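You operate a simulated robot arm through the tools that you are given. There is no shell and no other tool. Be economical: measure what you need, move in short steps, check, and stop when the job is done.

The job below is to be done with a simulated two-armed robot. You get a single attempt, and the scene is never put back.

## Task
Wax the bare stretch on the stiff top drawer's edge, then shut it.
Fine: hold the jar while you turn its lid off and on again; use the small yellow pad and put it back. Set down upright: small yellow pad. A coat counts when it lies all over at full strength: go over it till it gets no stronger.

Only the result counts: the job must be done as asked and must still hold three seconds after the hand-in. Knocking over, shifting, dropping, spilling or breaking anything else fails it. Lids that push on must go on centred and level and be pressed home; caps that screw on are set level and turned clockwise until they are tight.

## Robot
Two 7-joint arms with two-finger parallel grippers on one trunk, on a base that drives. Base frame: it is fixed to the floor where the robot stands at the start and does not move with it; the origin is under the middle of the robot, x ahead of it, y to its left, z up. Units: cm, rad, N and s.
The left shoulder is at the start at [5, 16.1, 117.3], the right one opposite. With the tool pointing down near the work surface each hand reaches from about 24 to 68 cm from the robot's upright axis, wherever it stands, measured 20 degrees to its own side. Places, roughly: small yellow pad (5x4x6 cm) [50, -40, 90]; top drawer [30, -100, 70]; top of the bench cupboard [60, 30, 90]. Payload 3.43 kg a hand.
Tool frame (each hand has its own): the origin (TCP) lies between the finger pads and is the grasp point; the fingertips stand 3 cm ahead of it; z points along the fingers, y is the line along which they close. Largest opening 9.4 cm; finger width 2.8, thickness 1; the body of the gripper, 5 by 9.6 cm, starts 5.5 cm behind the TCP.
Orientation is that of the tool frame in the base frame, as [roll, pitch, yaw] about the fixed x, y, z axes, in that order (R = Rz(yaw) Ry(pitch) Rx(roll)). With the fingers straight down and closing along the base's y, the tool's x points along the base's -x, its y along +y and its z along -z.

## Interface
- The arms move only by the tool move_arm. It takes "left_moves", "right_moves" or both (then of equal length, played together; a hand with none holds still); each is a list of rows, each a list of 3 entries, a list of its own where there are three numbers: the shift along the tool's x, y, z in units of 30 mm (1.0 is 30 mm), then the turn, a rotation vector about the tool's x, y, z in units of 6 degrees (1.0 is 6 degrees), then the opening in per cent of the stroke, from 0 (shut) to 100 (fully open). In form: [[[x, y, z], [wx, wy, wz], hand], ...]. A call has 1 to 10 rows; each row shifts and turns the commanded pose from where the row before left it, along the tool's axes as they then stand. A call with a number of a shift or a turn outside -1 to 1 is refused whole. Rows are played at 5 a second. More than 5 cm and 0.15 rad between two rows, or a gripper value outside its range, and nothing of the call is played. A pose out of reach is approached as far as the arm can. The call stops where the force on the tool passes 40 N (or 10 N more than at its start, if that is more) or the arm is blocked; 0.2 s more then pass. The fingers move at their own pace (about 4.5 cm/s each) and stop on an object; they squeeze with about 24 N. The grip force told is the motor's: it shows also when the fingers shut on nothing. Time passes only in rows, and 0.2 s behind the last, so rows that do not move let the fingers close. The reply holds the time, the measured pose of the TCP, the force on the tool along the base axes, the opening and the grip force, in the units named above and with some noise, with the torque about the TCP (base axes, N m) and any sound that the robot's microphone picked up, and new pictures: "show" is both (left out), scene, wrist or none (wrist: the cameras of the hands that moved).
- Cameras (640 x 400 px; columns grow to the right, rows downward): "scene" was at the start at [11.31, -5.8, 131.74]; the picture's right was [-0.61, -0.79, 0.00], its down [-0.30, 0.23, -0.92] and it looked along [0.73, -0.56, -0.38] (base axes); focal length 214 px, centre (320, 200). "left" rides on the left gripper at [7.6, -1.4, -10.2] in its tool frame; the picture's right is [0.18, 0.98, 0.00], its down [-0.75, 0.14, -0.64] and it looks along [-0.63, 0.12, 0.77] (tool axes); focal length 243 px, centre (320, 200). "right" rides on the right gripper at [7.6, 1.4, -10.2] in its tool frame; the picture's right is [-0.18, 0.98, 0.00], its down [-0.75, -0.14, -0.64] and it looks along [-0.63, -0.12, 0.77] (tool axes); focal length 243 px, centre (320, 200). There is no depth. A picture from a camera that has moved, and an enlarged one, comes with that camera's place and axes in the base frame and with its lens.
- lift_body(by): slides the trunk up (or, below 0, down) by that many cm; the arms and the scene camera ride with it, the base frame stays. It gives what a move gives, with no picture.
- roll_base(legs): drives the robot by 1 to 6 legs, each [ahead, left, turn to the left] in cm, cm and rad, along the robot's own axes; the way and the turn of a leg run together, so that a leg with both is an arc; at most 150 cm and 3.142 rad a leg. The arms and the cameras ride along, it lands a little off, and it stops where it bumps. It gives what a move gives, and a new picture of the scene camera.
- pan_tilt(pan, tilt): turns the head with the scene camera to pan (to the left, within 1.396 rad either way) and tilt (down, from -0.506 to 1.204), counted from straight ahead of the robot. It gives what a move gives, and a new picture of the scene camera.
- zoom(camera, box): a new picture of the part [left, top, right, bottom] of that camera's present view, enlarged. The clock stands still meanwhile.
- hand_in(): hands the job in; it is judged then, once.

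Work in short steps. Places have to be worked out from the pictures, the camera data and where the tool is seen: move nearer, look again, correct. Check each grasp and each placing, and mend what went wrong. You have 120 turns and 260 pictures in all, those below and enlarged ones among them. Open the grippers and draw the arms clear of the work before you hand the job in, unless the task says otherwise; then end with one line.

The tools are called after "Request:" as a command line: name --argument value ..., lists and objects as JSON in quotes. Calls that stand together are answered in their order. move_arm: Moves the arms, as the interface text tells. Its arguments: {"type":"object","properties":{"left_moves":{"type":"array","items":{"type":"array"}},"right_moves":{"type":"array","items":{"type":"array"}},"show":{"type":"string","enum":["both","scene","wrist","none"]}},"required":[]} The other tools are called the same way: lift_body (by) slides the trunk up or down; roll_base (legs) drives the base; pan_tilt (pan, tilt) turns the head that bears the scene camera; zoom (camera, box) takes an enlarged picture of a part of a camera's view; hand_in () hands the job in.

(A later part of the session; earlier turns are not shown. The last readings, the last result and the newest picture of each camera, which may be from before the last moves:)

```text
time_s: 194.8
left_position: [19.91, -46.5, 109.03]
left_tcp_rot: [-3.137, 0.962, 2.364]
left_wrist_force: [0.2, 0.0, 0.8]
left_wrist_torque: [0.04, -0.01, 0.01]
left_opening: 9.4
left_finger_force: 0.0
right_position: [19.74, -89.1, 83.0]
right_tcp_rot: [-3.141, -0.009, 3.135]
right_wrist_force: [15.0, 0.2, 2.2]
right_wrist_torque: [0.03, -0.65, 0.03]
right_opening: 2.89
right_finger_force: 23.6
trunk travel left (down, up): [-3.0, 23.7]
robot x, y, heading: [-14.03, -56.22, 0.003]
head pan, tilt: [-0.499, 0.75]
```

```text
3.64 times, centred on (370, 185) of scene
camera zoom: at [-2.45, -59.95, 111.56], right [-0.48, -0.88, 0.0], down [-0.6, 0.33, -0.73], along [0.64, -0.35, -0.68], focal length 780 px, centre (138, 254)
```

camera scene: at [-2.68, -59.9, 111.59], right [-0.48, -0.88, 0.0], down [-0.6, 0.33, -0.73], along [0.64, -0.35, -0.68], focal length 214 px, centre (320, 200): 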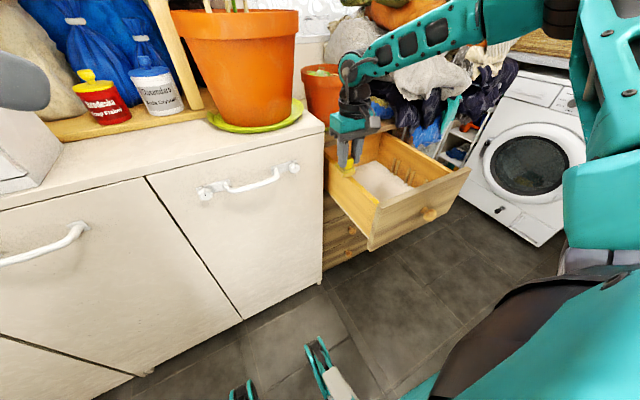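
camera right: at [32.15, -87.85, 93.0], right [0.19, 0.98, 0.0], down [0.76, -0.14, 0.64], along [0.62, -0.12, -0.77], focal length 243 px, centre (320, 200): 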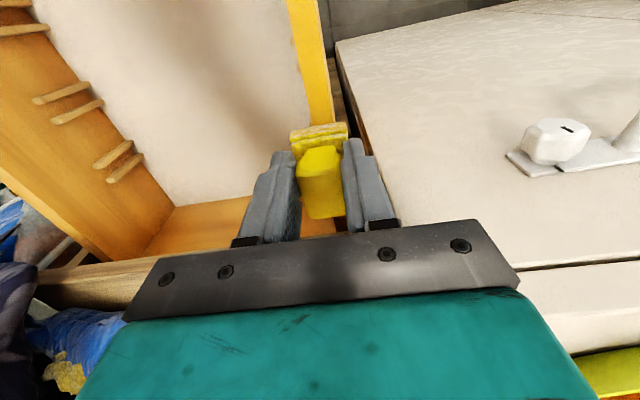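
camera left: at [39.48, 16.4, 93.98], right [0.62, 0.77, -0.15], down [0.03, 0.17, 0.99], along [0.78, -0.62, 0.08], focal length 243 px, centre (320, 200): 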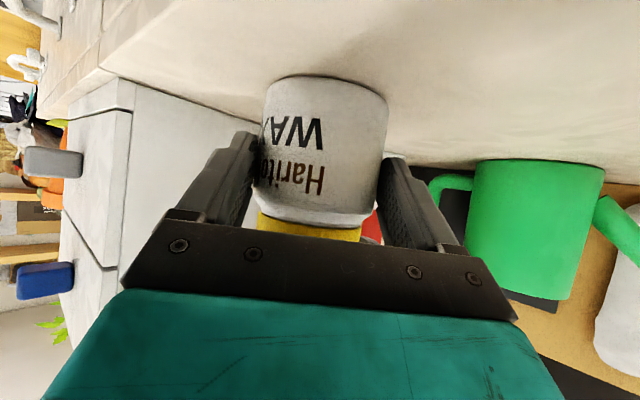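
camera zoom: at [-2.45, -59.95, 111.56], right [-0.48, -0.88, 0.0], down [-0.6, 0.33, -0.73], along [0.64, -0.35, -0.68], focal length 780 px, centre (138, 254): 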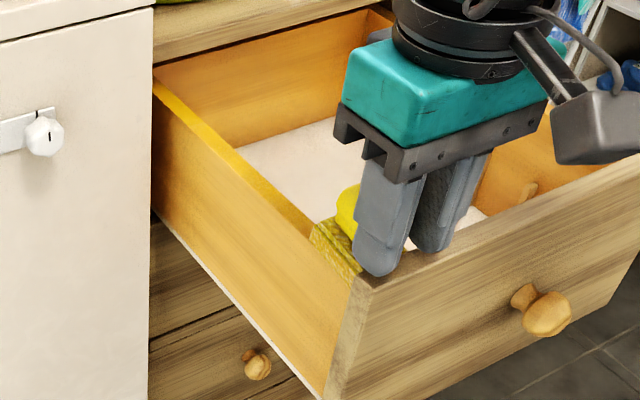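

15 N: probably the stop, and the pad is being tilted in the grip. I back off, lift and look at the pad.

Request:
move_arm --right_moves '[[[-0.4, 0, 0], [0, 0, 0], 10], [[-0.5, 0, -0.3], [0, 0, 0], 10], [[-0.3, 0, -0.7], [0, 0, 0], 10]]' --show "none"

Request:
zoom --camera "scene" --box '[310, 120, 430, 240]'

Request:
zoom --camera "right" --box '[220, 40, 420, 240]'

```text
time_s: 195.6
left_position: [19.88, -46.42, 109.14]
left_tcp_rot: [-3.139, 0.962, 2.364]
left_wrist_force: [0.1, 1.3, -0.7]
left_wrist_torque: [0.0, -0.01, 0.0]
left_opening: 9.4
left_finger_force: 0.0
right_position: [23.18, -89.21, 86.07]
right_tcp_rot: [3.141, -0.015, 3.135]
right_wrist_force: [0.2, -0.9, -0.1]
right_wrist_torque: [0.0, -0.02, 0.01]
right_opening: 2.89
right_finger_force: 24.2
trunk travel left (down, up): [-3.0, 23.7]
robot x, y, heading: [-13.55, -56.0, -0.001]
head pan, tilt: [-0.499, 0.75]
```

```text
3.33 times, centred on (370, 180) of scene
camera zoom: at [-2.54, -59.96, 111.56], right [-0.48, -0.88, 0.0], down [-0.6, 0.33, -0.73], along [0.64, -0.35, -0.68], focal length 715 px, centre (153, 267)
```

zoom: 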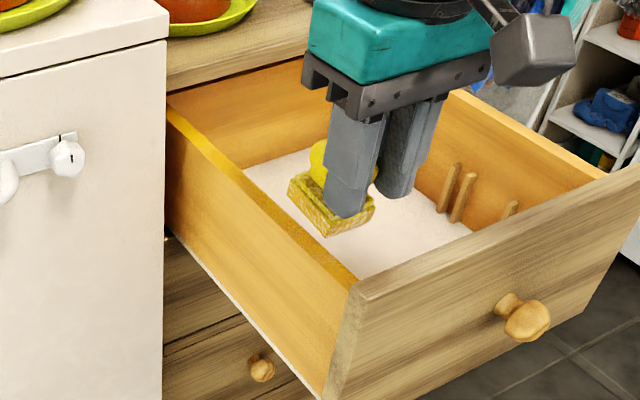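

```text
2.00 times, centred on (320, 140) of right
camera zoom: at [15.61, -87.77, 96.31], right [0.19, 0.98, 0.0], down [0.76, -0.15, 0.63], along [0.62, -0.12, -0.78], focal length 485 px, centre (320, 320)
```

zoom: 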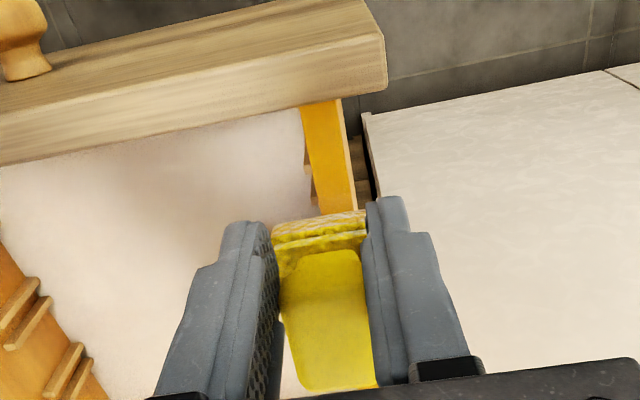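

The pad slid ~1 cm rearward in the grip but looks flat – which even helps reaching the rear. I check the rear boundary position.

Request:
zoom --camera "scene" --box '[320, 150, 362, 178]'

Request:
zoom --camera "scene" --box '[340, 160, 380, 195]'

```text
14.29 times, centred on (341, 164) of scene
camera zoom: at [-2.54, -59.96, 111.56], right [-0.48, -0.88, 0.0], down [-0.6, 0.33, -0.73], along [0.64, -0.35, -0.68], focal length 3064 px, centre (20, 714)
```

zoom: 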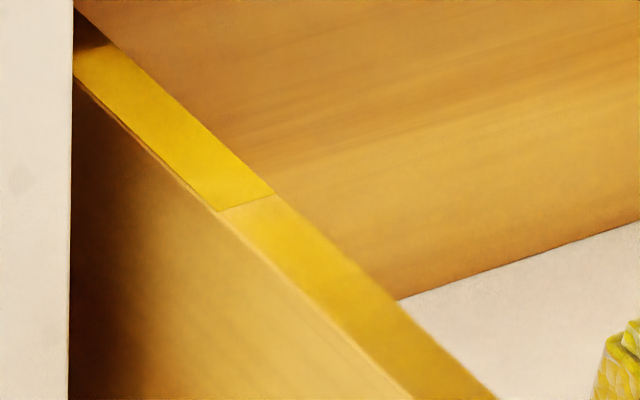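

```text
11.43 times, centred on (360, 178) of scene
camera zoom: at [-2.54, -59.96, 111.56], right [-0.48, -0.88, 0.0], down [-0.6, 0.33, -0.73], along [0.64, -0.35, -0.68], focal length 2451 px, centre (-137, 457)
```

zoom: 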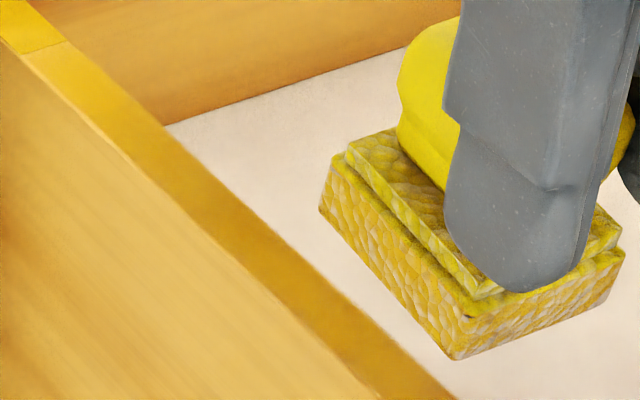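

The rear boundary is now at x≈40.8 with the drawer at its outer stop. I go to x≈38.7 (pad to ≈42.4), press, and stroke only outward so that the pad slides.

Request:
move_arm --right_moves '[[[-0.87, 0, 0], [0, 0, 0], 10], [[-0.87, 0, 0], [0, 0, 0], 10], [[-0.87, 0, 0], [0, 0, 0], 10], [[-0.87, 0, 0], [0, 0, 0], 10], [[-0.87, 0, 0], [0, 0, 0], 10], [[-0.85, 0, 0.6], [0, 0, 0], 10], [[0, 0, 0.4], [0, 0, 0], 10], [[0, 0, 0.1], [0, 0, 0], 10], [[0, 0, 0.06], [0, 0, 0], 10], [[0, 0, 0], [0, 0, 0], 10]]' --show "none"

```text
time_s: 197.8
left_position: [19.76, -46.44, 109.16]
left_tcp_rot: [-3.139, 0.964, 2.361]
left_wrist_force: [0.3, -0.5, 0.6]
left_wrist_torque: [0.0, 0.01, 0.0]
left_opening: 9.43
left_finger_force: 0.0
right_position: [38.85, -89.28, 82.66]
right_tcp_rot: [-3.139, -0.006, 3.136]
right_wrist_force: [1.3, -2.4, 17.2]
right_wrist_torque: [-0.03, -0.15, -0.06]
right_opening: 2.87
right_finger_force: 24.0
trunk travel left (down, up): [-3.0, 23.7]
robot x, y, heading: [-13.75, -55.78, -0.002]
head pan, tilt: [-0.499, 0.75]
```

Good contact (17 N). Outward strokes, lifting for each return.

Request:
move_arm --right_moves '[[[0.3, 0, -0.02], [0, 0, 0], 10], [[0.4, 0, 0], [0, 0, 0], 10], [[0.4, 0, 0], [0, 0, 0], 10], [[0.4, 0, 0], [0, 0, 0], 10], [[0, 0, -0.3], [0, 0, 0], 10], [[-0.8, 0, 0], [0, 0, 0], 10], [[-0.7, 0, 0], [0, 0, 0], 10], [[0, 0, 0.3], [0, 0, 0], 10], [[0, 0, 0.01], [0, 0, 0], 10]]' --show "none"

Request:
move_arm --right_moves '[[[0.3, 0, 0], [0, 0, 0], 10], [[0.4, 0, 0], [0, 0, 0], 10], [[0.4, 0, 0], [0, 0, 0], 10], [[0.4, 0, 0], [0, 0, 0], 10], [[0, 0, -0.3], [0, 0, 0], 10], [[-0.8, 0, 0], [0, 0, 0], 10], [[-0.7, 0, 0], [0, 0, 0], 10], [[0, 0, 0.3], [0, 0, 0], 10], [[0, 0, 0], [0, 0, 0], 10]]' --show "none"

Request:
move_arm --right_moves '[[[0.3, 0, 0], [0, 0, 0], 10], [[0.4, 0, 0], [0, 0, 0], 10], [[0.5, 0, 0], [0, 0, 0], 10], [[0.5, 0, 0], [0, 0, 0], 10], [[0.5, 0, 0], [0, 0, 0], 10], [[0.5, 0, 0], [0, 0, 0], 10], [[0.5, 0, 0], [0, 0, 0], 10], [[0.5, 0, 0], [0, 0, 0], 10]]' --show "none"

Request:
zoom --camera "scene" --box '[320, 150, 362, 178]'

```text
time_s: 199.8
left_position: [19.73, -46.42, 109.07]
left_tcp_rot: [-3.14, 0.961, 2.364]
left_wrist_force: [-0.1, 0.3, 0.0]
left_wrist_torque: [-0.04, 0.04, -0.01]
left_opening: 9.38
left_finger_force: 0.1
right_position: [38.78, -89.37, 82.45]
right_tcp_rot: [-3.141, -0.008, 3.134]
right_wrist_force: [-0.1, -1.7, 8.3]
right_wrist_torque: [0.0, -0.09, 0.0]
right_opening: 2.9
right_finger_force: 23.6
trunk travel left (down, up): [-3.0, 23.7]
robot x, y, heading: [-13.71, -55.85, -0.003]
head pan, tilt: [-0.499, 0.75]
```

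```text
time_s: 201.8
left_position: [19.71, -46.4, 109.21]
left_tcp_rot: [-3.139, 0.962, 2.364]
left_wrist_force: [-0.2, -0.6, -0.1]
left_wrist_torque: [-0.05, -0.01, -0.04]
left_opening: 9.42
left_finger_force: 0.1
right_position: [38.89, -89.32, 82.36]
right_tcp_rot: [-3.139, -0.01, 3.137]
right_wrist_force: [-1.1, -0.8, 7.6]
right_wrist_torque: [0.05, -0.02, 0.02]
right_opening: 2.85
right_finger_force: 24.4
trunk travel left (down, up): [-3.0, 23.7]
robot x, y, heading: [-13.6, -55.75, -0.003]
head pan, tilt: [-0.499, 0.75]
```

```text
time_s: 203.6
left_position: [19.79, -46.39, 109.02]
left_tcp_rot: [-3.137, 0.962, 2.363]
left_wrist_force: [-0.5, -0.1, -0.3]
left_wrist_torque: [0.01, 0.01, 0.06]
left_opening: 9.39
left_finger_force: 0.0
right_position: [27.73, -89.25, 82.46]
right_tcp_rot: [-3.141, -0.012, 3.137]
right_wrist_force: [0.7, 0.3, 6.9]
right_wrist_torque: [0.04, -0.1, 0.01]
right_opening: 2.87
right_finger_force: 24.5
trunk travel left (down, up): [-3.0, 23.7]
robot x, y, heading: [-14.04, -55.78, 0.004]
head pan, tilt: [-0.499, 0.75]
```

```text
14.29 times, centred on (341, 164) of scene
camera zoom: at [-2.56, -59.94, 111.57], right [-0.48, -0.88, 0.0], down [-0.6, 0.33, -0.73], along [0.64, -0.35, -0.68], focal length 3064 px, centre (20, 714)
```

zoom: 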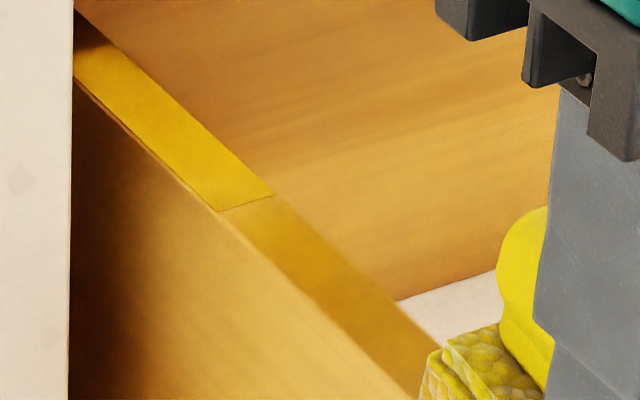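

I move the hand aside to remove its shadow and judge the coat along the whole rail.

Request:
move_arm --right_moves '[[[0, 0, -0.8], [0, 0, 0], 10], [[0.5, 0, -1], [0, 0, 0], 10], [[1, 0, -1], [0, 0, 0], 10], [[1, 0.3, -1], [0, 0, 0], 10], [[1, 0.3, -1], [0, 0, 0], 10]]' --show "none"

Request:
zoom --camera "scene" --box '[320, 150, 362, 178]'

Request:
zoom --camera "scene" --box '[330, 165, 390, 210]'

```text
time_s: 204.8
left_position: [19.77, -46.37, 109.05]
left_tcp_rot: [-3.139, 0.961, 2.365]
left_wrist_force: [-0.5, 0.6, 0.3]
left_wrist_torque: [0.01, 0.01, 0.0]
left_opening: 9.4
left_finger_force: 0.0
right_position: [17.38, -87.35, 96.92]
right_tcp_rot: [-3.14, -0.012, 3.137]
right_wrist_force: [-0.2, -0.6, -0.4]
right_wrist_torque: [-0.02, 0.01, 0.04]
right_opening: 2.88
right_finger_force: 23.5
trunk travel left (down, up): [-3.0, 23.7]
robot x, y, heading: [-13.82, -55.8, 0.002]
head pan, tilt: [-0.499, 0.75]
```

```text
14.29 times, centred on (341, 164) of scene
camera zoom: at [-2.55, -59.96, 111.56], right [-0.48, -0.88, 0.0], down [-0.6, 0.33, -0.73], along [0.64, -0.35, -0.68], focal length 3064 px, centre (20, 714)
```

zoom: 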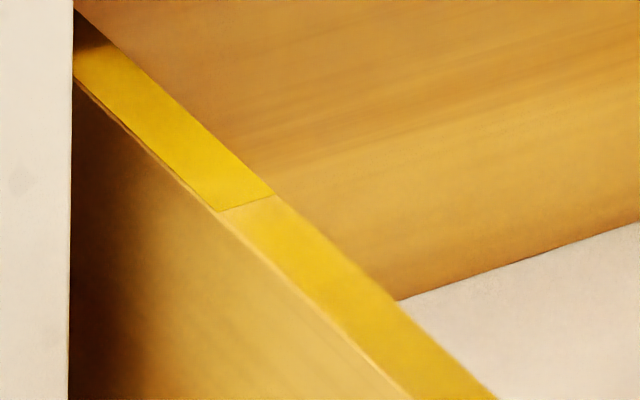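

```text
8.89 times, centred on (360, 188) of scene
camera zoom: at [-2.55, -59.96, 111.56], right [-0.48, -0.88, 0.0], down [-0.6, 0.33, -0.73], along [0.64, -0.35, -0.68], focal length 1906 px, centre (-36, 311)
```

zoom: 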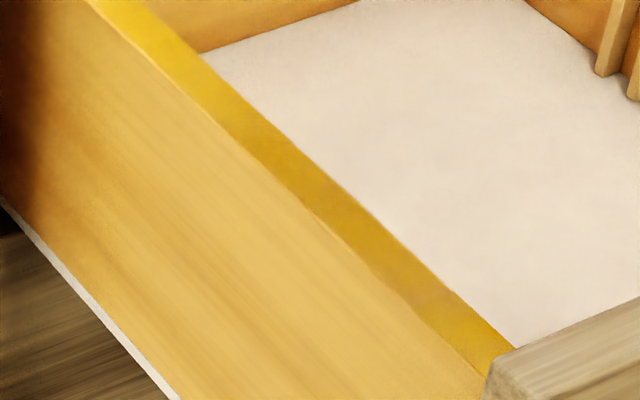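

Nearly uniform; only narrow paler bands remain at the rear boundary (x≈40.5) and near the front (x≈24). I work the front band with outward strokes first.

Request:
move_arm --right_moves '[[[-1, -0.32, 0.9], [0, 0, 0], 10], [[-1, -0.32, 0.9], [0, 0, 0], 10], [[-1, 0, 0.9], [0, 0, 0], 10], [[-0.2, 0, 0.9], [0, 0, 0], 10], [[0, 0, 0.9], [0, 0, 0], 10], [[0, 0, 0.3], [0, 0, 0], 10], [[0, 0, 0.06], [0, 0, 0], 10]]' --show "none"

```text
time_s: 206.4
left_position: [19.8, -46.46, 109.18]
left_tcp_rot: [-3.14, 0.964, 2.363]
left_wrist_force: [0.0, 0.1, 0.0]
left_wrist_torque: [-0.02, 0.01, 0.0]
left_opening: 9.41
left_finger_force: 0.0
right_position: [26.83, -89.31, 82.54]
right_tcp_rot: [-3.14, -0.007, 3.135]
right_wrist_force: [-1.2, -1.1, 12.2]
right_wrist_torque: [0.08, -0.01, 0.03]
right_opening: 2.9
right_finger_force: 24.1
trunk travel left (down, up): [-3.0, 23.7]
robot x, y, heading: [-13.83, -55.97, 0.005]
head pan, tilt: [-0.499, 0.75]
```

Request:
move_arm --right_moves '[[[0.4, 0, 0], [0, 0, 0], 10], [[0.4, 0, 0], [0, 0, 0], 10], [[0.4, 0, 0], [0, 0, 0], 10], [[0.3, 0, 0], [0, 0, 0], 10], [[0, 0, -0.25], [0, 0, 0], 10], [[-0.9, 0, 0], [0, 0, 0], 10], [[-0.6, 0, 0.25], [0, 0, 0], 10], [[0.4, 0, 0.01], [0, 0, 0], 10], [[0.4, 0, 0], [0, 0, 0], 10], [[0.4, 0, 0], [0, 0, 0], 10]]' --show "none"

Request:
move_arm --right_moves '[[[0.3, 0, 0], [0, 0, 0], 10], [[0, 0, -0.25], [0, 0, 0], 10], [[-0.9, 0, 0], [0, 0, 0], 10], [[-0.6, 0, 0.25], [0, 0, 0], 10], [[0.4, 0, 0.01], [0, 0, 0], 10], [[0.4, 0, 0], [0, 0, 0], 10], [[0.4, 0, 0], [0, 0, 0], 10], [[0.3, 0, 0], [0, 0, 0], 10], [[0, 0, -0.4], [0, 0, 0], 10], [[-1, 0, 0], [0, 0, 0], 10]]' --show "none"

Request:
move_arm --right_moves '[[[-1, 0, 0], [0, 0, 0], 10], [[-1, 0, 0], [0, 0, 0], 10], [[-1, 0, 0], [0, 0, 0], 10], [[-1, 0, 0], [0, 0, 0], 10], [[-0.75, 0, 0.2], [0, 0, 0], 10], [[0, 0, 0.18], [0, 0, 0], 10], [[0, 0, 0], [0, 0, 0], 10]]' --show "none"

```text
time_s: 208.6
left_position: [19.83, -46.5, 109.06]
left_tcp_rot: [-3.138, 0.961, 2.361]
left_wrist_force: [0.6, 0.1, 0.7]
left_wrist_torque: [0.0, -0.01, -0.04]
left_opening: 9.37
left_finger_force: 0.1
right_position: [23.2, -89.34, 82.43]
right_tcp_rot: [-3.142, -0.008, 3.138]
right_wrist_force: [2.9, -0.4, 8.4]
right_wrist_torque: [0.12, -0.22, -0.03]
right_opening: 2.87
right_finger_force: 24.2
trunk travel left (down, up): [-3.0, 23.7]
robot x, y, heading: [-14.26, -56.02, 0.003]
head pan, tilt: [-0.499, 0.75]
```

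```text
time_s: 210.8
left_position: [19.77, -46.38, 109.2]
left_tcp_rot: [-3.139, 0.962, 2.363]
left_wrist_force: [0.6, -1.0, -0.1]
left_wrist_torque: [0.03, 0.0, 0.0]
left_opening: 9.37
left_finger_force: 0.0
right_position: [25.44, -89.42, 83.42]
right_tcp_rot: [-3.141, -0.01, 3.135]
right_wrist_force: [0.2, -0.5, -0.3]
right_wrist_torque: [-0.02, 0.0, -0.01]
right_opening: 2.85
right_finger_force: 23.9
trunk travel left (down, up): [-3.0, 23.7]
robot x, y, heading: [-13.83, -55.91, -0.001]
head pan, tilt: [-0.499, 0.75]
```

```text
time_s: 212.4
left_position: [19.64, -46.29, 109.05]
left_tcp_rot: [-3.14, 0.963, 2.363]
left_wrist_force: [1.0, -0.4, -0.2]
left_wrist_torque: [-0.02, 0.0, 0.01]
left_opening: 9.39
left_finger_force: 0.0
right_position: [39.6, -89.46, 82.26]
right_tcp_rot: [-3.141, -0.004, 3.136]
right_wrist_force: [-0.8, -1.8, 17.4]
right_wrist_torque: [0.09, -0.05, 0.03]
right_opening: 2.92
right_finger_force: 23.7
trunk travel left (down, up): [-3.0, 23.7]
robot x, y, heading: [-13.97, -56.0, 0.001]
head pan, tilt: [-0.499, 0.75]
```

Front done; at the rear now x=39.6 with 17 N. Outward strokes again with lifted returns.

Request:
move_arm --right_moves '[[[0.3, 0, -0.01], [0, 0, 0], 10], [[0.4, 0, 0], [0, 0, 0], 10], [[0.4, 0, 0], [0, 0, 0], 10], [[0, 0, -0.25], [0, 0, 0], 10], [[-1, 0, 0], [0, 0, 0], 10], [[-0.1, 0, 0.25], [0, 0, 0], 10], [[0.3, 0, 0.01], [0, 0, 0], 10], [[0.4, 0, 0], [0, 0, 0], 10], [[0.4, 0, 0], [0, 0, 0], 10], [[0, 0, -0.25], [0, 0, 0], 10]]' --show "none"

Request:
move_arm --right_moves '[[[-1, 0, 0], [0, 0, 0], 10], [[-0.1, 0, 0.25], [0, 0, 0], 10], [[0.3, 0, 0.01], [0, 0, 0], 10], [[0.4, 0, 0], [0, 0, 0], 10], [[0.5, 0, 0], [0, 0, 0], 10], [[0.5, 0, 0], [0, 0, 0], 10], [[0.5, 0, 0], [0, 0, 0], 10], [[0.5, 0, 0], [0, 0, 0], 10], [[0.5, 0, 0], [0, 0, 0], 10], [[0.5, 0, 0], [0, 0, 0], 10]]' --show "none"

Request:
move_arm --right_moves '[[[0.5, 0, 0], [0, 0, 0], 10], [[0.5, 0, 0], [0, 0, 0], 10], [[0.5, 0, 0], [0, 0, 0], 10], [[0, 0, -0.8], [0, 0, 0], 10], [[0.5, 0, -1], [0, 0, 0], 10], [[1, 0, -1], [0, 0, 0], 10], [[1, 0.3, -1], [0, 0, 0], 10], [[0.5, 0.3, -1], [0, 0, 0], 10]]' --show "none"

Request:
zoom --camera "scene" --box '[320, 150, 362, 178]'

Request:
zoom --camera "scene" --box '[330, 165, 390, 210]'

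```text
time_s: 214.6
left_position: [19.9, -46.42, 108.95]
left_tcp_rot: [-3.14, 0.961, 2.364]
left_wrist_force: [1.8, -0.4, 0.0]
left_wrist_torque: [-0.02, -0.02, 0.02]
left_opening: 9.41
left_finger_force: 0.0
right_position: [36.12, -89.57, 82.67]
right_tcp_rot: [-3.14, -0.02, 3.135]
right_wrist_force: [0.1, 0.2, -0.2]
right_wrist_torque: [-0.01, 0.01, 0.03]
right_opening: 2.88
right_finger_force: 24.5
trunk travel left (down, up): [-3.0, 23.7]
robot x, y, heading: [-13.82, -55.76, 0.0]
head pan, tilt: [-0.499, 0.75]
```

```text
time_s: 216.8
left_position: [19.8, -46.31, 109.02]
left_tcp_rot: [-3.139, 0.962, 2.363]
left_wrist_force: [-0.8, -0.3, -0.8]
left_wrist_torque: [0.02, 0.0, 0.0]
left_opening: 9.43
left_finger_force: 0.0
right_position: [28.6, -89.33, 82.36]
right_tcp_rot: [-3.139, -0.009, 3.133]
right_wrist_force: [7.1, -1.1, 20.5]
right_wrist_torque: [0.26, -0.56, -0.11]
right_opening: 2.88
right_finger_force: 23.7
trunk travel left (down, up): [-3.0, 23.7]
robot x, y, heading: [-14.02, -55.78, 0.0]
head pan, tilt: [-0.499, 0.75]
```

```text
time_s: 218.6
left_position: [19.86, -46.39, 109.07]
left_tcp_rot: [-3.139, 0.962, 2.363]
left_wrist_force: [0.3, -0.2, 0.4]
left_wrist_torque: [0.0, -0.02, 0.03]
left_opening: 9.38
left_finger_force: 0.1
right_position: [15.04, -87.56, 96.75]
right_tcp_rot: [-3.141, -0.012, 3.136]
right_wrist_force: [0.5, 0.3, 0.2]
right_wrist_torque: [0.03, 0.02, -0.02]
right_opening: 2.9
right_finger_force: 24.5
trunk travel left (down, up): [-3.0, 23.7]
robot x, y, heading: [-13.64, -55.87, 0.003]
head pan, tilt: [-0.499, 0.75]
```

```text
14.29 times, centred on (341, 164) of scene
camera zoom: at [-2.54, -59.95, 111.56], right [-0.48, -0.88, 0.0], down [-0.6, 0.33, -0.73], along [0.64, -0.35, -0.68], focal length 3064 px, centre (20, 714)
```

zoom: 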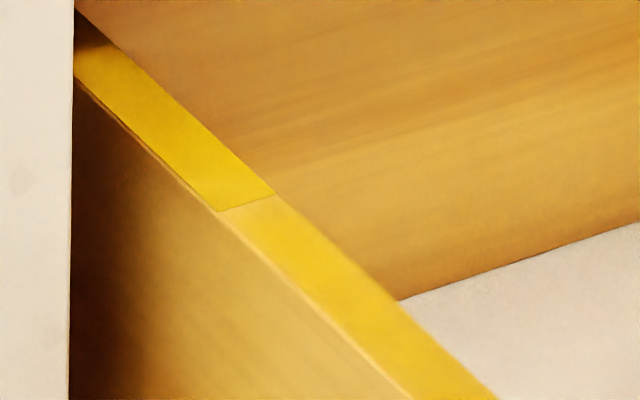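

```text
8.89 times, centred on (360, 188) of scene
camera zoom: at [-2.54, -59.95, 111.56], right [-0.48, -0.88, 0.0], down [-0.6, 0.33, -0.73], along [0.64, -0.35, -0.68], focal length 1906 px, centre (-36, 311)
```

zoom: 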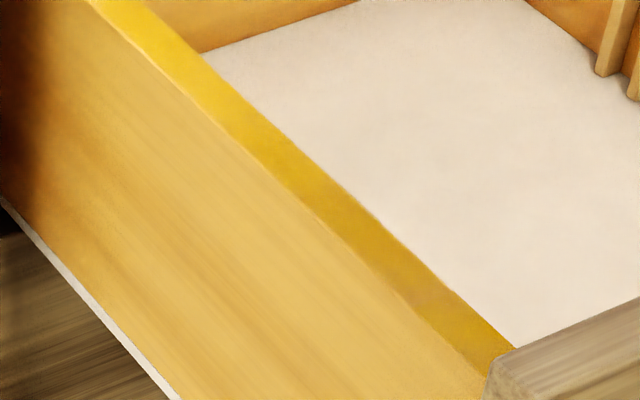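

The ends no longer improve, so the pad seems depleted; I'll re-dip it. I raise the trunk, drive back to the jar, and extend the arm over it.

Request:
lift_body --by 12

Request:
roll_base --legs '[[-6, 0, 0], [0, 94, 0]]'

Request:
move_arm --right_moves '[[[-1, 0, 0], [0, 0, 0], 10], [[-1, 0, 0], [0, 0, 0], 10], [[-1, 0, 0], [0, 0, 0], 10], [[-1, 0, 0], [0, 0, 0], 10], [[-1, 0, 0], [0, 0, 0], 10], [[-1, 0, 0], [0, 0, 0], 10], [[-1, 0, 0], [0, 0, 0], 10], [[-1, 0, 0], [0, 0, 0], 10]]' --show "none"

Request:
roll_base --legs '[[16, 0, 0]]'

Request:
zoom --camera "right" --box '[160, 40, 480, 240]'

```text
time_s: 220.1
left_position: [19.88, -46.41, 121.04]
left_tcp_rot: [-3.139, 0.961, 2.363]
left_wrist_force: [0.4, 0.4, 0.1]
left_wrist_torque: [-0.02, -0.03, -0.02]
left_opening: 9.41
left_finger_force: 0.0
right_position: [15.01, -87.59, 108.75]
right_tcp_rot: [3.141, -0.012, 3.136]
right_wrist_force: [0.4, 1.1, 0.2]
right_wrist_torque: [-0.02, 0.03, 0.02]
right_opening: 2.88
right_finger_force: 23.9
trunk travel left (down, up): [-15.0, 11.7]
robot x, y, heading: [-13.92, -55.37, -0.003]
head pan, tilt: [-0.499, 0.75]
```

```text
time_s: 229.4
left_position: [13.66, 48.82, 121.1]
left_tcp_rot: [-3.139, 0.962, 2.363]
left_wrist_force: [0.1, -0.1, 1.5]
left_wrist_torque: [0.0, 0.0, 0.03]
left_opening: 9.4
left_finger_force: 0.2
right_position: [8.99, 7.8, 108.81]
right_tcp_rot: [-3.138, -0.012, 3.137]
right_wrist_force: [-0.1, -0.9, 0.6]
right_wrist_torque: [0.0, -0.02, -0.03]
right_opening: 2.9
right_finger_force: 24.0
trunk travel left (down, up): [-15.0, 11.7]
robot x, y, heading: [-19.83, 39.55, 0.002]
head pan, tilt: [-0.499, 0.75]
camera scene: at [-8.65, 35.32, 123.56], right [-0.48, -0.88, 0.0], down [-0.6, 0.33, -0.73], along [0.64, -0.35, -0.68], focal length 214 px, centre (320, 200)
```

scene: 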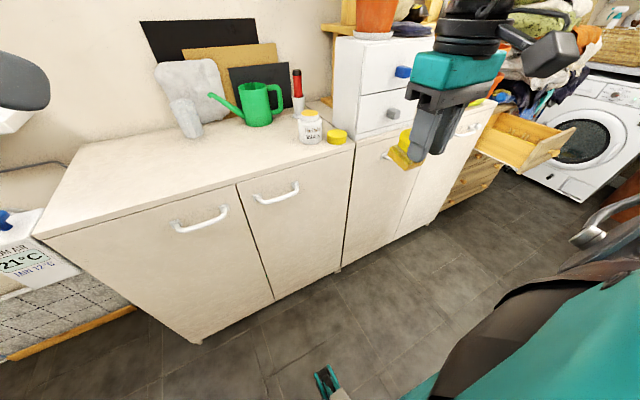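

```text
time_s: 231.2
left_position: [13.76, 48.94, 121.0]
left_tcp_rot: [-3.138, 0.961, 2.365]
left_wrist_force: [0.5, -0.4, 0.4]
left_wrist_torque: [-0.01, 0.04, 0.02]
left_opening: 9.39
left_finger_force: 0.0
right_position: [32.99, 7.59, 108.33]
right_tcp_rot: [-3.141, -0.013, 3.137]
right_wrist_force: [0.5, -0.1, -0.2]
right_wrist_torque: [0.0, 0.02, 0.02]
right_opening: 2.89
right_finger_force: 24.2
trunk travel left (down, up): [-15.0, 11.7]
robot x, y, heading: [-19.65, 39.36, -0.0]
head pan, tilt: [-0.499, 0.75]
```

```text
time_s: 232.6
left_position: [29.49, 48.79, 121.01]
left_tcp_rot: [-3.138, 0.962, 2.364]
left_wrist_force: [0.4, 0.4, -0.5]
left_wrist_torque: [-0.02, 0.03, 0.02]
left_opening: 9.4
left_finger_force: 0.1
right_position: [48.84, 7.55, 108.43]
right_tcp_rot: [3.142, -0.014, 3.135]
right_wrist_force: [0.5, 0.5, -0.3]
right_wrist_torque: [-0.02, 0.04, 0.0]
right_opening: 2.89
right_finger_force: 23.7
trunk travel left (down, up): [-15.0, 11.7]
robot x, y, heading: [-4.06, 39.35, -0.001]
head pan, tilt: [-0.499, 0.75]
camera scene: at [7.24, 35.3, 123.55], right [-0.48, -0.88, 0.0], down [-0.6, 0.33, -0.73], along [0.64, -0.35, -0.68], focal length 214 px, centre (320, 200)
```

scene: 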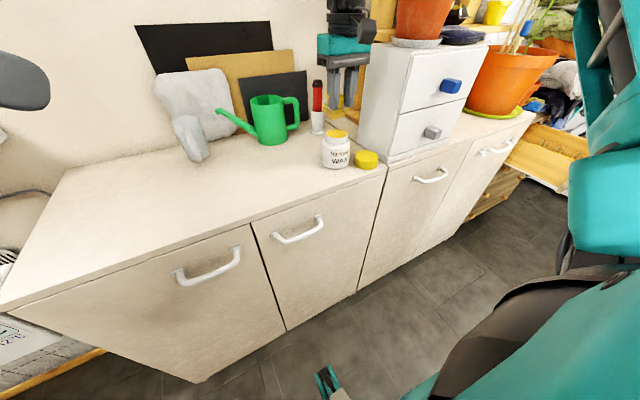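

```text
2.00 times, centred on (320, 140) of right
camera zoom: at [41.16, 9.04, 118.77], right [0.19, 0.98, 0.0], down [0.76, -0.15, 0.63], along [0.62, -0.12, -0.77], focal length 485 px, centre (320, 320)
```

zoom: 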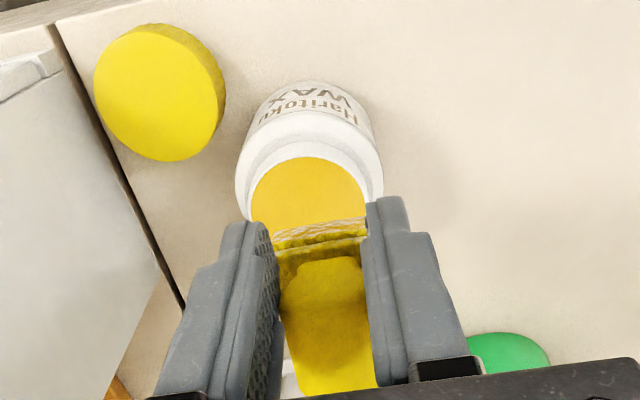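

I centre over the mouth (pad centre is ~1.2 cm ahead of the TCP) and dip again with small rubs.

Request:
move_arm --right_moves '[[[-0.17, -0.42, 0.5], [0, 0, 0], 10], [[0, 0, 0.5], [0, 0, 0], 10], [[0, 0, 0.4], [0, 0, 0], 10], [[0, 0, 0.07], [0, 0, 0], 10], [[0, 0, 0.07], [0, 0, 0], 10], [[0, 0, 0.05], [0, 0, 0], 10], [[0, 0, 0], [0, 0, 0], 10]]' --show "none"

Request:
zoom --camera "scene" --box '[295, 60, 395, 180]'

```text
time_s: 234.2
left_position: [29.64, 48.83, 121.06]
left_tcp_rot: [-3.139, 0.961, 2.363]
left_wrist_force: [0.3, -0.8, -0.7]
left_wrist_torque: [-0.03, 0.0, 0.02]
left_opening: 9.38
left_finger_force: 0.0
right_position: [49.16, 6.22, 103.72]
right_tcp_rot: [-3.142, -0.01, 3.136]
right_wrist_force: [0.2, -0.1, 1.8]
right_wrist_torque: [0.0, -0.02, 0.01]
right_opening: 2.87
right_finger_force: 24.5
trunk travel left (down, up): [-15.0, 11.7]
robot x, y, heading: [-3.89, 39.43, 0.002]
head pan, tilt: [-0.499, 0.75]
```

```text
3.33 times, centred on (345, 120) of scene
camera zoom: at [7.16, 35.31, 123.57], right [-0.48, -0.88, 0.0], down [-0.6, 0.33, -0.73], along [0.64, -0.35, -0.68], focal length 715 px, centre (237, 467)
```

zoom: 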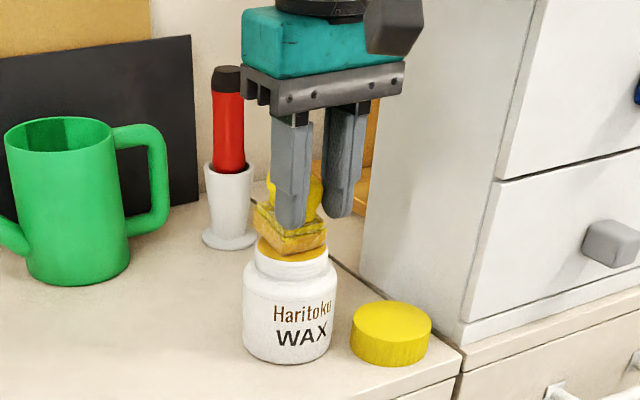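

Touching lightly. I press a bit more, rub, lift, then drive back to the drawer and lower the trunk.

Request:
move_arm --right_moves '[[[0.13, 0, 0.06], [0, 0, 0], 10], [[0, 0.07, 0.02], [0, 0, 0], 10], [[-0.12, 0, 0], [0, 0, 0], 10], [[0, -0.14, 0], [0, 0, 0], 10], [[0.12, 0.07, 0], [0, 0, 0], 10], [[0, 0, 0], [0, 0, 0], 10], [[0, 0, -0.4], [0, 0, 0], 10], [[0, 0, -1], [0, 0, 0], 10], [[0, 0, -0.4], [0, 0, 0], 10]]' --show "wrist"

Request:
roll_base --legs '[[-16, 0, 0], [0, -95, 0]]'

Request:
lift_body --by -12

Request:
zoom --camera "scene" --box '[300, 80, 480, 230]'

```text
time_s: 236.2
left_position: [29.68, 48.72, 121.09]
left_tcp_rot: [-3.139, 0.961, 2.361]
left_wrist_force: [0.7, 0.1, -0.5]
left_wrist_torque: [0.0, 0.01, 0.0]
left_opening: 9.39
left_finger_force: 0.2
right_position: [48.69, 6.34, 108.73]
right_tcp_rot: [-3.141, -0.014, 3.135]
right_wrist_force: [-0.2, -0.5, -0.8]
right_wrist_torque: [-0.02, 0.02, -0.02]
right_opening: 2.88
right_finger_force: 23.7
trunk travel left (down, up): [-15.0, 11.7]
robot x, y, heading: [-4.2, 39.23, 0.002]
head pan, tilt: [-0.499, 0.75]
camera right: at [41.23, 7.79, 119.17], right [0.19, 0.98, 0.0], down [0.76, -0.15, 0.63], along [0.62, -0.12, -0.78], focal length 243 px, centre (320, 200)
```

right: 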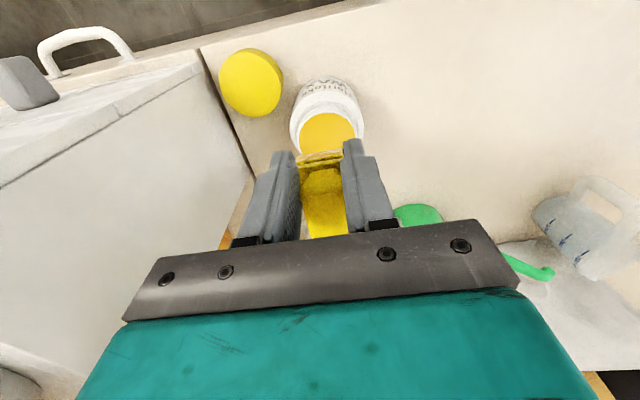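

```text
time_s: 246.0
left_position: [13.64, -46.99, 121.08]
left_tcp_rot: [-3.141, 0.962, 2.366]
left_wrist_force: [0.1, 1.1, 0.5]
left_wrist_torque: [-0.03, 0.02, 0.02]
left_opening: 9.4
left_finger_force: 0.1
right_position: [33.18, -89.46, 108.92]
right_tcp_rot: [3.141, -0.012, 3.14]
right_wrist_force: [0.3, 0.4, -0.4]
right_wrist_torque: [-0.01, 0.01, -0.01]
right_opening: 2.9
right_finger_force: 24.3
trunk travel left (down, up): [-15.0, 11.7]
robot x, y, heading: [-19.63, -56.24, -0.001]
head pan, tilt: [-0.499, 0.75]
camera scene: at [-8.67, -60.68, 123.56], right [-0.47, -0.88, 0.0], down [-0.6, 0.32, -0.73], along [0.64, -0.35, -0.68], focal length 214 px, centre (320, 200)
```

scene: 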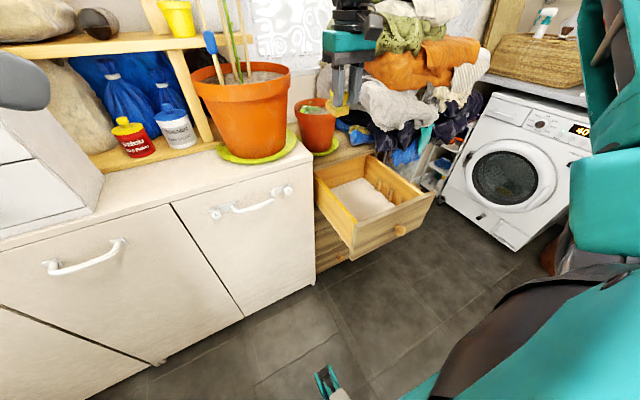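

```text
time_s: 247.5
left_position: [13.66, -47.1, 109.04]
left_tcp_rot: [-3.14, 0.964, 2.367]
left_wrist_force: [-0.1, 0.3, -0.1]
left_wrist_torque: [-0.01, 0.01, 0.03]
left_opening: 9.4
left_finger_force: 0.1
right_position: [33.14, -89.33, 96.84]
right_tcp_rot: [3.141, -0.013, 3.139]
right_wrist_force: [0.0, -0.4, 0.3]
right_wrist_torque: [-0.03, 0.03, -0.02]
right_opening: 2.87
right_finger_force: 24.1
trunk travel left (down, up): [-3.0, 23.7]
robot x, y, heading: [-19.84, -56.66, 0.001]
head pan, tilt: [-0.499, 0.75]
```

```text
2.67 times, centred on (390, 155) of scene
camera zoom: at [-8.68, -60.68, 111.57], right [-0.47, -0.88, 0.0], down [-0.6, 0.32, -0.73], along [0.64, -0.35, -0.68], focal length 572 px, centre (133, 320)
```

zoom: 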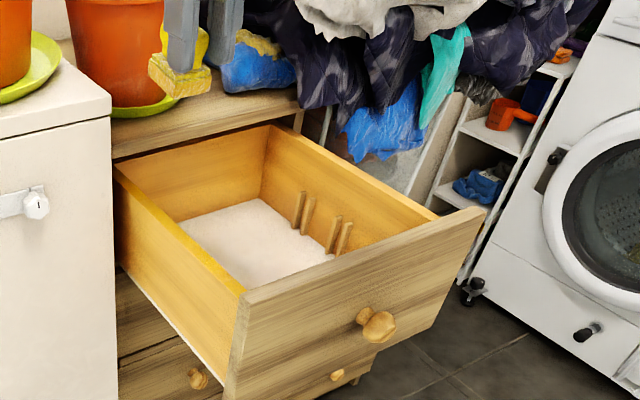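

Pad reloaded. I drive 5 cm forward and descend to just above the rail's rear end.

Request:
roll_base --legs '[[5.5, 0, 0]]'

Request:
move_arm --right_moves '[[[0, 0, 1], [0, 0, 0], 10], [[0, 0, 1], [0, 0, 0], 10], [[0, 0, 1], [0, 0, 0], 10], [[0, 0, 1], [0, 0, 0], 10], [[0, 0, 0.5], [0, 0, 0], 10]]' --show "none"

Request:
zoom --camera "scene" --box '[310, 110, 400, 210]'

```text
time_s: 248.4
left_position: [19.17, -47.02, 109.05]
left_tcp_rot: [-3.138, 0.961, 2.367]
left_wrist_force: [0.2, 0.0, -1.0]
left_wrist_torque: [0.04, -0.02, 0.01]
left_opening: 9.43
left_finger_force: 0.0
right_position: [38.6, -89.47, 96.86]
right_tcp_rot: [-3.141, -0.012, 3.14]
right_wrist_force: [0.0, 0.0, 0.4]
right_wrist_torque: [-0.01, -0.01, 0.01]
right_opening: 2.86
right_finger_force: 23.6
trunk travel left (down, up): [-3.0, 23.7]
robot x, y, heading: [-14.6, -56.56, 0.002]
head pan, tilt: [-0.499, 0.75]
camera scene: at [-3.18, -60.65, 111.55], right [-0.47, -0.88, 0.0], down [-0.6, 0.32, -0.73], along [0.64, -0.35, -0.68], focal length 214 px, centre (320, 200)
```

scene: 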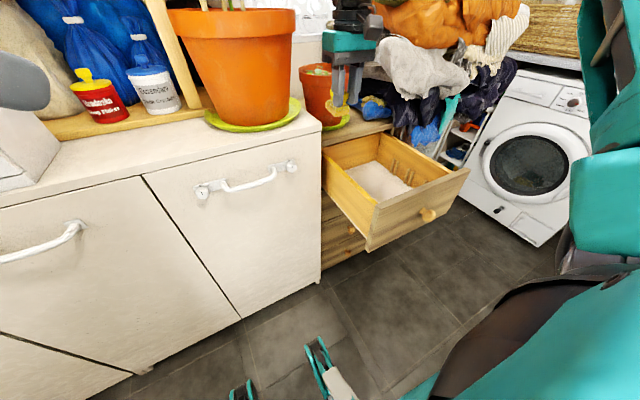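

```text
time_s: 249.6
left_position: [19.11, -47.13, 109.12]
left_tcp_rot: [-3.138, 0.962, 2.367]
left_wrist_force: [0.6, 0.2, 0.2]
left_wrist_torque: [0.01, 0.01, 0.01]
left_opening: 9.41
left_finger_force: 0.0
right_position: [38.35, -89.33, 83.39]
right_tcp_rot: [3.141, -0.011, 3.14]
right_wrist_force: [-0.5, -0.4, -0.1]
right_wrist_torque: [0.01, -0.04, 0.0]
right_opening: 2.86
right_finger_force: 24.1
trunk travel left (down, up): [-3.0, 23.7]
robot x, y, heading: [-14.34, -56.61, 0.005]
head pan, tilt: [-0.499, 0.75]
```

```text
4.00 times, centred on (355, 160) of scene
camera zoom: at [-3.2, -60.65, 111.56], right [-0.47, -0.88, 0.0], down [-0.6, 0.32, -0.73], along [0.64, -0.35, -0.68], focal length 858 px, centre (180, 360)
```

zoom: 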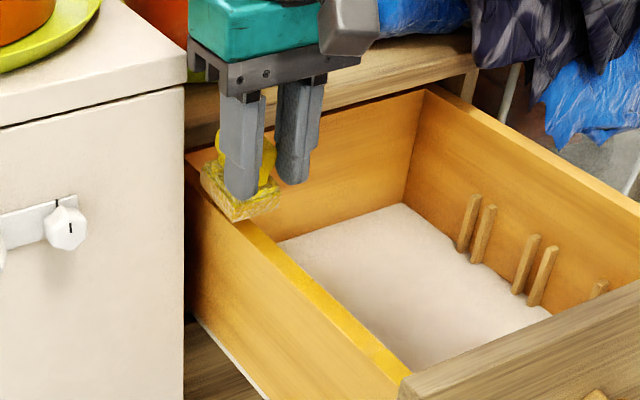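

Aligned. I move to x≈39.4, press, and repeat outward strokes at the rear, then a long stroke to the front and back-up passes.

Request:
move_arm --right_moves '[[[-0.35, 0, 0], [0, 0, 0], 10], [[0, 0, 0.3], [0, 0, 0], 10], [[0, 0, 0.07], [0, 0, 0], 10], [[0, 0, 0.02], [0, 0, 0], 10]]' --show "none"

Request:
move_arm --right_moves '[[[0.3, 0, 0], [0, 0, 0], 10], [[0.4, 0, 0], [0, 0, 0], 10], [[0.4, 0, 0], [0, 0, 0], 10], [[0, 0, -0.25], [0, 0, 0], 10], [[-1, 0, 0], [0, 0, 0], 10], [[-0.1, 0, 0.25], [0, 0, 0], 10], [[0.3, 0, 0.01], [0, 0, 0], 10], [[0.4, 0, 0], [0, 0, 0], 10], [[0.4, 0, 0], [0, 0, 0], 10], [[0, 0, -0.25], [0, 0, 0], 10]]' --show "none"

Request:
move_arm --right_moves '[[[-1, 0, 0], [0, 0, 0], 10], [[-0.1, 0, 0.26], [0, 0, 0], 10], [[0.3, 0, 0], [0, 0, 0], 10], [[0.4, 0, 0], [0, 0, 0], 10], [[0.5, 0, 0], [0, 0, 0], 10], [[0.5, 0, 0], [0, 0, 0], 10], [[0.5, 0, 0], [0, 0, 0], 10], [[0.5, 0, 0], [0, 0, 0], 10], [[0.5, 0, 0], [0, 0, 0], 10], [[0.5, 0, 0], [0, 0, 0], 10]]' --show "none"

Request:
move_arm --right_moves '[[[0.5, 0, 0], [0, 0, 0], 10], [[0.5, 0, 0], [0, 0, 0], 10], [[0.5, 0, 0], [0, 0, 0], 10], [[0.4, 0, 0], [0, 0, 0], 10], [[0, 0, -0.25], [0, 0, 0], 10], [[-1, 0, 0], [0, 0, 0], 10], [[-0.6, 0, 0.26], [0, 0, 0], 10], [[0.4, 0, 0], [0, 0, 0], 10], [[0.4, 0, 0], [0, 0, 0], 10], [[0.4, 0, 0], [0, 0, 0], 10]]' --show "none"

Request:
move_arm --right_moves '[[[0.3, 0, 0], [0, 0, 0], 10], [[0, 0, -0.8], [0, 0, 0], 10], [[0.2, 0, -1], [0, 0, 0], 10], [[0.8, 0, -1], [0, 0, 0], 10], [[0.8, 0.3, -1], [0, 0, 0], 10], [[0.5, 0.3, -0.5], [0, 0, 0], 10]]' --show "none"

Request:
zoom --camera "scene" --box '[320, 150, 362, 178]'

Request:
zoom --camera "scene" --box '[330, 165, 390, 210]'

```text
time_s: 250.6
left_position: [19.09, -46.95, 109.11]
left_tcp_rot: [-3.141, 0.962, 2.366]
left_wrist_force: [1.0, 0.2, -0.7]
left_wrist_torque: [0.0, 0.01, -0.06]
left_opening: 9.41
left_finger_force: 0.0
right_position: [39.41, -89.48, 82.36]
right_tcp_rot: [-3.139, -0.008, 3.141]
right_wrist_force: [-0.2, -1.8, 10.8]
right_wrist_torque: [0.05, -0.08, -0.02]
right_opening: 2.88
right_finger_force: 24.0
trunk travel left (down, up): [-3.0, 23.7]
robot x, y, heading: [-14.6, -56.8, 0.006]
head pan, tilt: [-0.499, 0.75]
```

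```text
time_s: 252.8
left_position: [19.02, -46.99, 109.09]
left_tcp_rot: [-3.139, 0.961, 2.367]
left_wrist_force: [0.5, -0.5, 0.2]
left_wrist_torque: [0.03, 0.03, -0.01]
left_opening: 9.38
left_finger_force: 0.0
right_position: [36.05, -89.57, 82.8]
right_tcp_rot: [-3.141, -0.016, 3.14]
right_wrist_force: [-0.1, 0.7, -0.7]
right_wrist_torque: [0.03, 0.0, -0.02]
right_opening: 2.89
right_finger_force: 23.8
trunk travel left (down, up): [-3.0, 23.7]
robot x, y, heading: [-14.52, -56.51, 0.003]
head pan, tilt: [-0.499, 0.75]
```

```text
time_s: 255.0
left_position: [19.03, -47.06, 109.13]
left_tcp_rot: [-3.138, 0.964, 2.366]
left_wrist_force: [-0.2, -0.5, 0.6]
left_wrist_torque: [0.01, -0.01, -0.02]
left_opening: 9.37
left_finger_force: 0.0
right_position: [28.29, -89.32, 82.41]
right_tcp_rot: [-3.14, -0.008, 3.141]
right_wrist_force: [6.6, -1.0, 18.1]
right_wrist_torque: [0.21, -0.52, -0.08]
right_opening: 2.89
right_finger_force: 23.9
trunk travel left (down, up): [-3.0, 23.7]
robot x, y, heading: [-14.52, -56.73, 0.008]
head pan, tilt: [-0.499, 0.75]
```

```text
time_s: 257.2
left_position: [19.01, -46.99, 109.15]
left_tcp_rot: [-3.139, 0.965, 2.367]
left_wrist_force: [0.6, 0.6, -0.6]
left_wrist_torque: [0.01, 0.02, 0.01]
left_opening: 9.43
left_finger_force: 0.0
right_position: [24.06, -89.44, 82.37]
right_tcp_rot: [-3.141, -0.01, 3.139]
right_wrist_force: [4.4, 0.2, 12.5]
right_wrist_torque: [0.14, -0.37, -0.06]
right_opening: 2.88
right_finger_force: 23.7
trunk travel left (down, up): [-3.0, 23.7]
robot x, y, heading: [-14.28, -56.51, 0.002]
head pan, tilt: [-0.499, 0.75]
```

```text
time_s: 258.6
left_position: [19.18, -47.06, 109.04]
left_tcp_rot: [-3.14, 0.961, 2.368]
left_wrist_force: [0.1, -0.5, 0.5]
left_wrist_torque: [-0.03, -0.04, 0.02]
left_opening: 9.39
left_finger_force: 0.1
right_position: [16.19, -87.62, 95.38]
right_tcp_rot: [-3.139, -0.012, 3.14]
right_wrist_force: [1.2, -0.7, 0.3]
right_wrist_torque: [0.0, 0.0, -0.04]
right_opening: 2.9
right_finger_force: 24.7
trunk travel left (down, up): [-3.0, 23.7]
robot x, y, heading: [-14.4, -56.78, 0.008]
head pan, tilt: [-0.499, 0.75]
```

```text
14.29 times, centred on (341, 164) of scene
camera zoom: at [-3.22, -60.64, 111.56], right [-0.47, -0.88, 0.0], down [-0.6, 0.32, -0.73], along [0.64, -0.35, -0.68], focal length 3064 px, centre (20, 714)
```

zoom: 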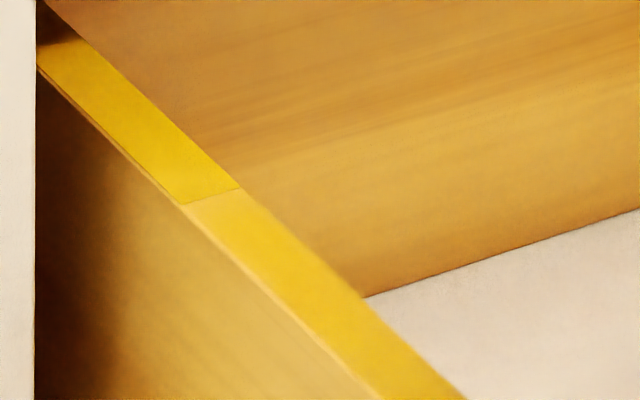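

```text
8.89 times, centred on (360, 188) of scene
camera zoom: at [-3.22, -60.64, 111.56], right [-0.47, -0.88, 0.0], down [-0.6, 0.32, -0.73], along [0.64, -0.35, -0.68], focal length 1906 px, centre (-36, 311)
```

zoom: 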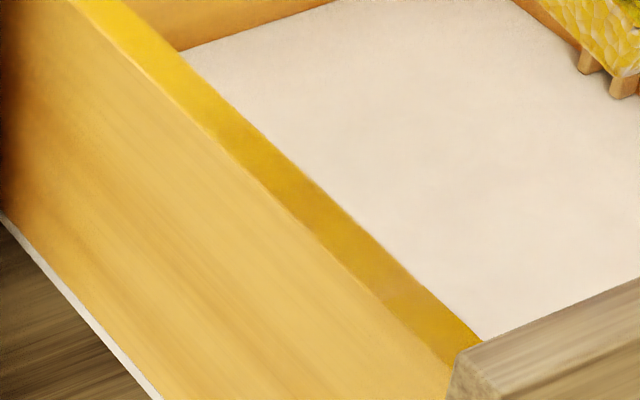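

The pad tilted about 15° in the grip (rear edge up), so its rear never touched. I'll re-level it by pressing its base flush against the bench's front face at (42, −83.3), z≈85.

Request:
move_arm --right_moves '[[[0, 0.72, 0.4], [0, 0, 0], 10], [[0, 0.72, 0.4], [0, 0, 0], 10], [[-1, 0, 0.5], [0, 0, 0], 10], [[-1, 0, 0.5], [0, 0, 0], 10], [[-1, 0, 0], [0, 0, 0], 10], [[-1, 0, 0], [0, 0, 0], 10], [[-1, 0, 0], [0, 0, 0], 10], [[-1, 0, 0], [0, 0, 0], 10], [[-0.6, 0, 0], [0, 0, 0], 10]]' --show "wrist"

Request:
zoom --camera "scene" --box '[290, 100, 400, 200]'

```text
time_s: 260.6
left_position: [19.11, -47.0, 109.15]
left_tcp_rot: [-3.136, 0.96, 2.368]
left_wrist_force: [-0.3, 0.6, 0.7]
left_wrist_torque: [0.02, -0.02, 0.04]
left_opening: 9.4
left_finger_force: 0.0
right_position: [36.03, -83.38, 89.75]
right_tcp_rot: [3.141, -0.012, 3.139]
right_wrist_force: [-0.2, -0.9, -0.3]
right_wrist_torque: [-0.02, 0.02, 0.02]
right_opening: 2.88
right_finger_force: 24.4
trunk travel left (down, up): [-3.0, 23.7]
robot x, y, heading: [-14.64, -56.72, 0.001]
head pan, tilt: [-0.499, 0.75]
camera right: at [28.4, -81.91, 99.94], right [0.18, 0.98, 0.0], down [0.76, -0.14, 0.63], along [0.62, -0.12, -0.77], focal length 243 px, centre (320, 200)
```

right: 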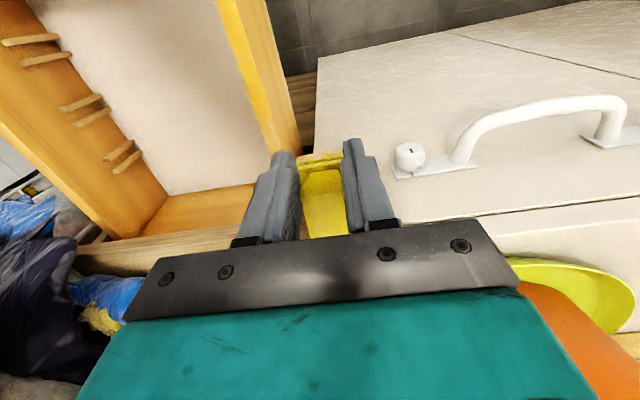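

```text
4.00 times, centred on (345, 150) of scene
camera zoom: at [-3.2, -60.64, 111.56], right [-0.47, -0.88, 0.0], down [-0.6, 0.32, -0.73], along [0.64, -0.35, -0.68], focal length 858 px, centre (220, 400)
```

zoom: 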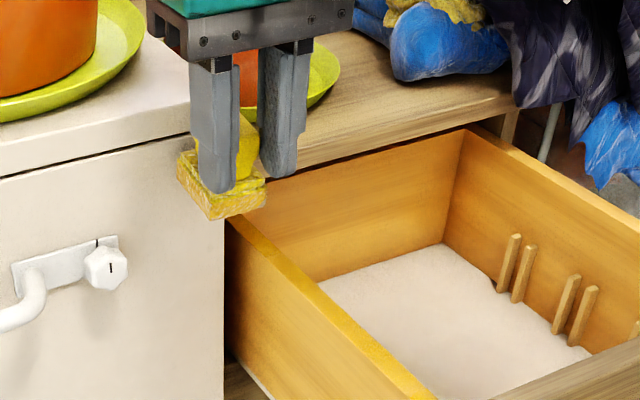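

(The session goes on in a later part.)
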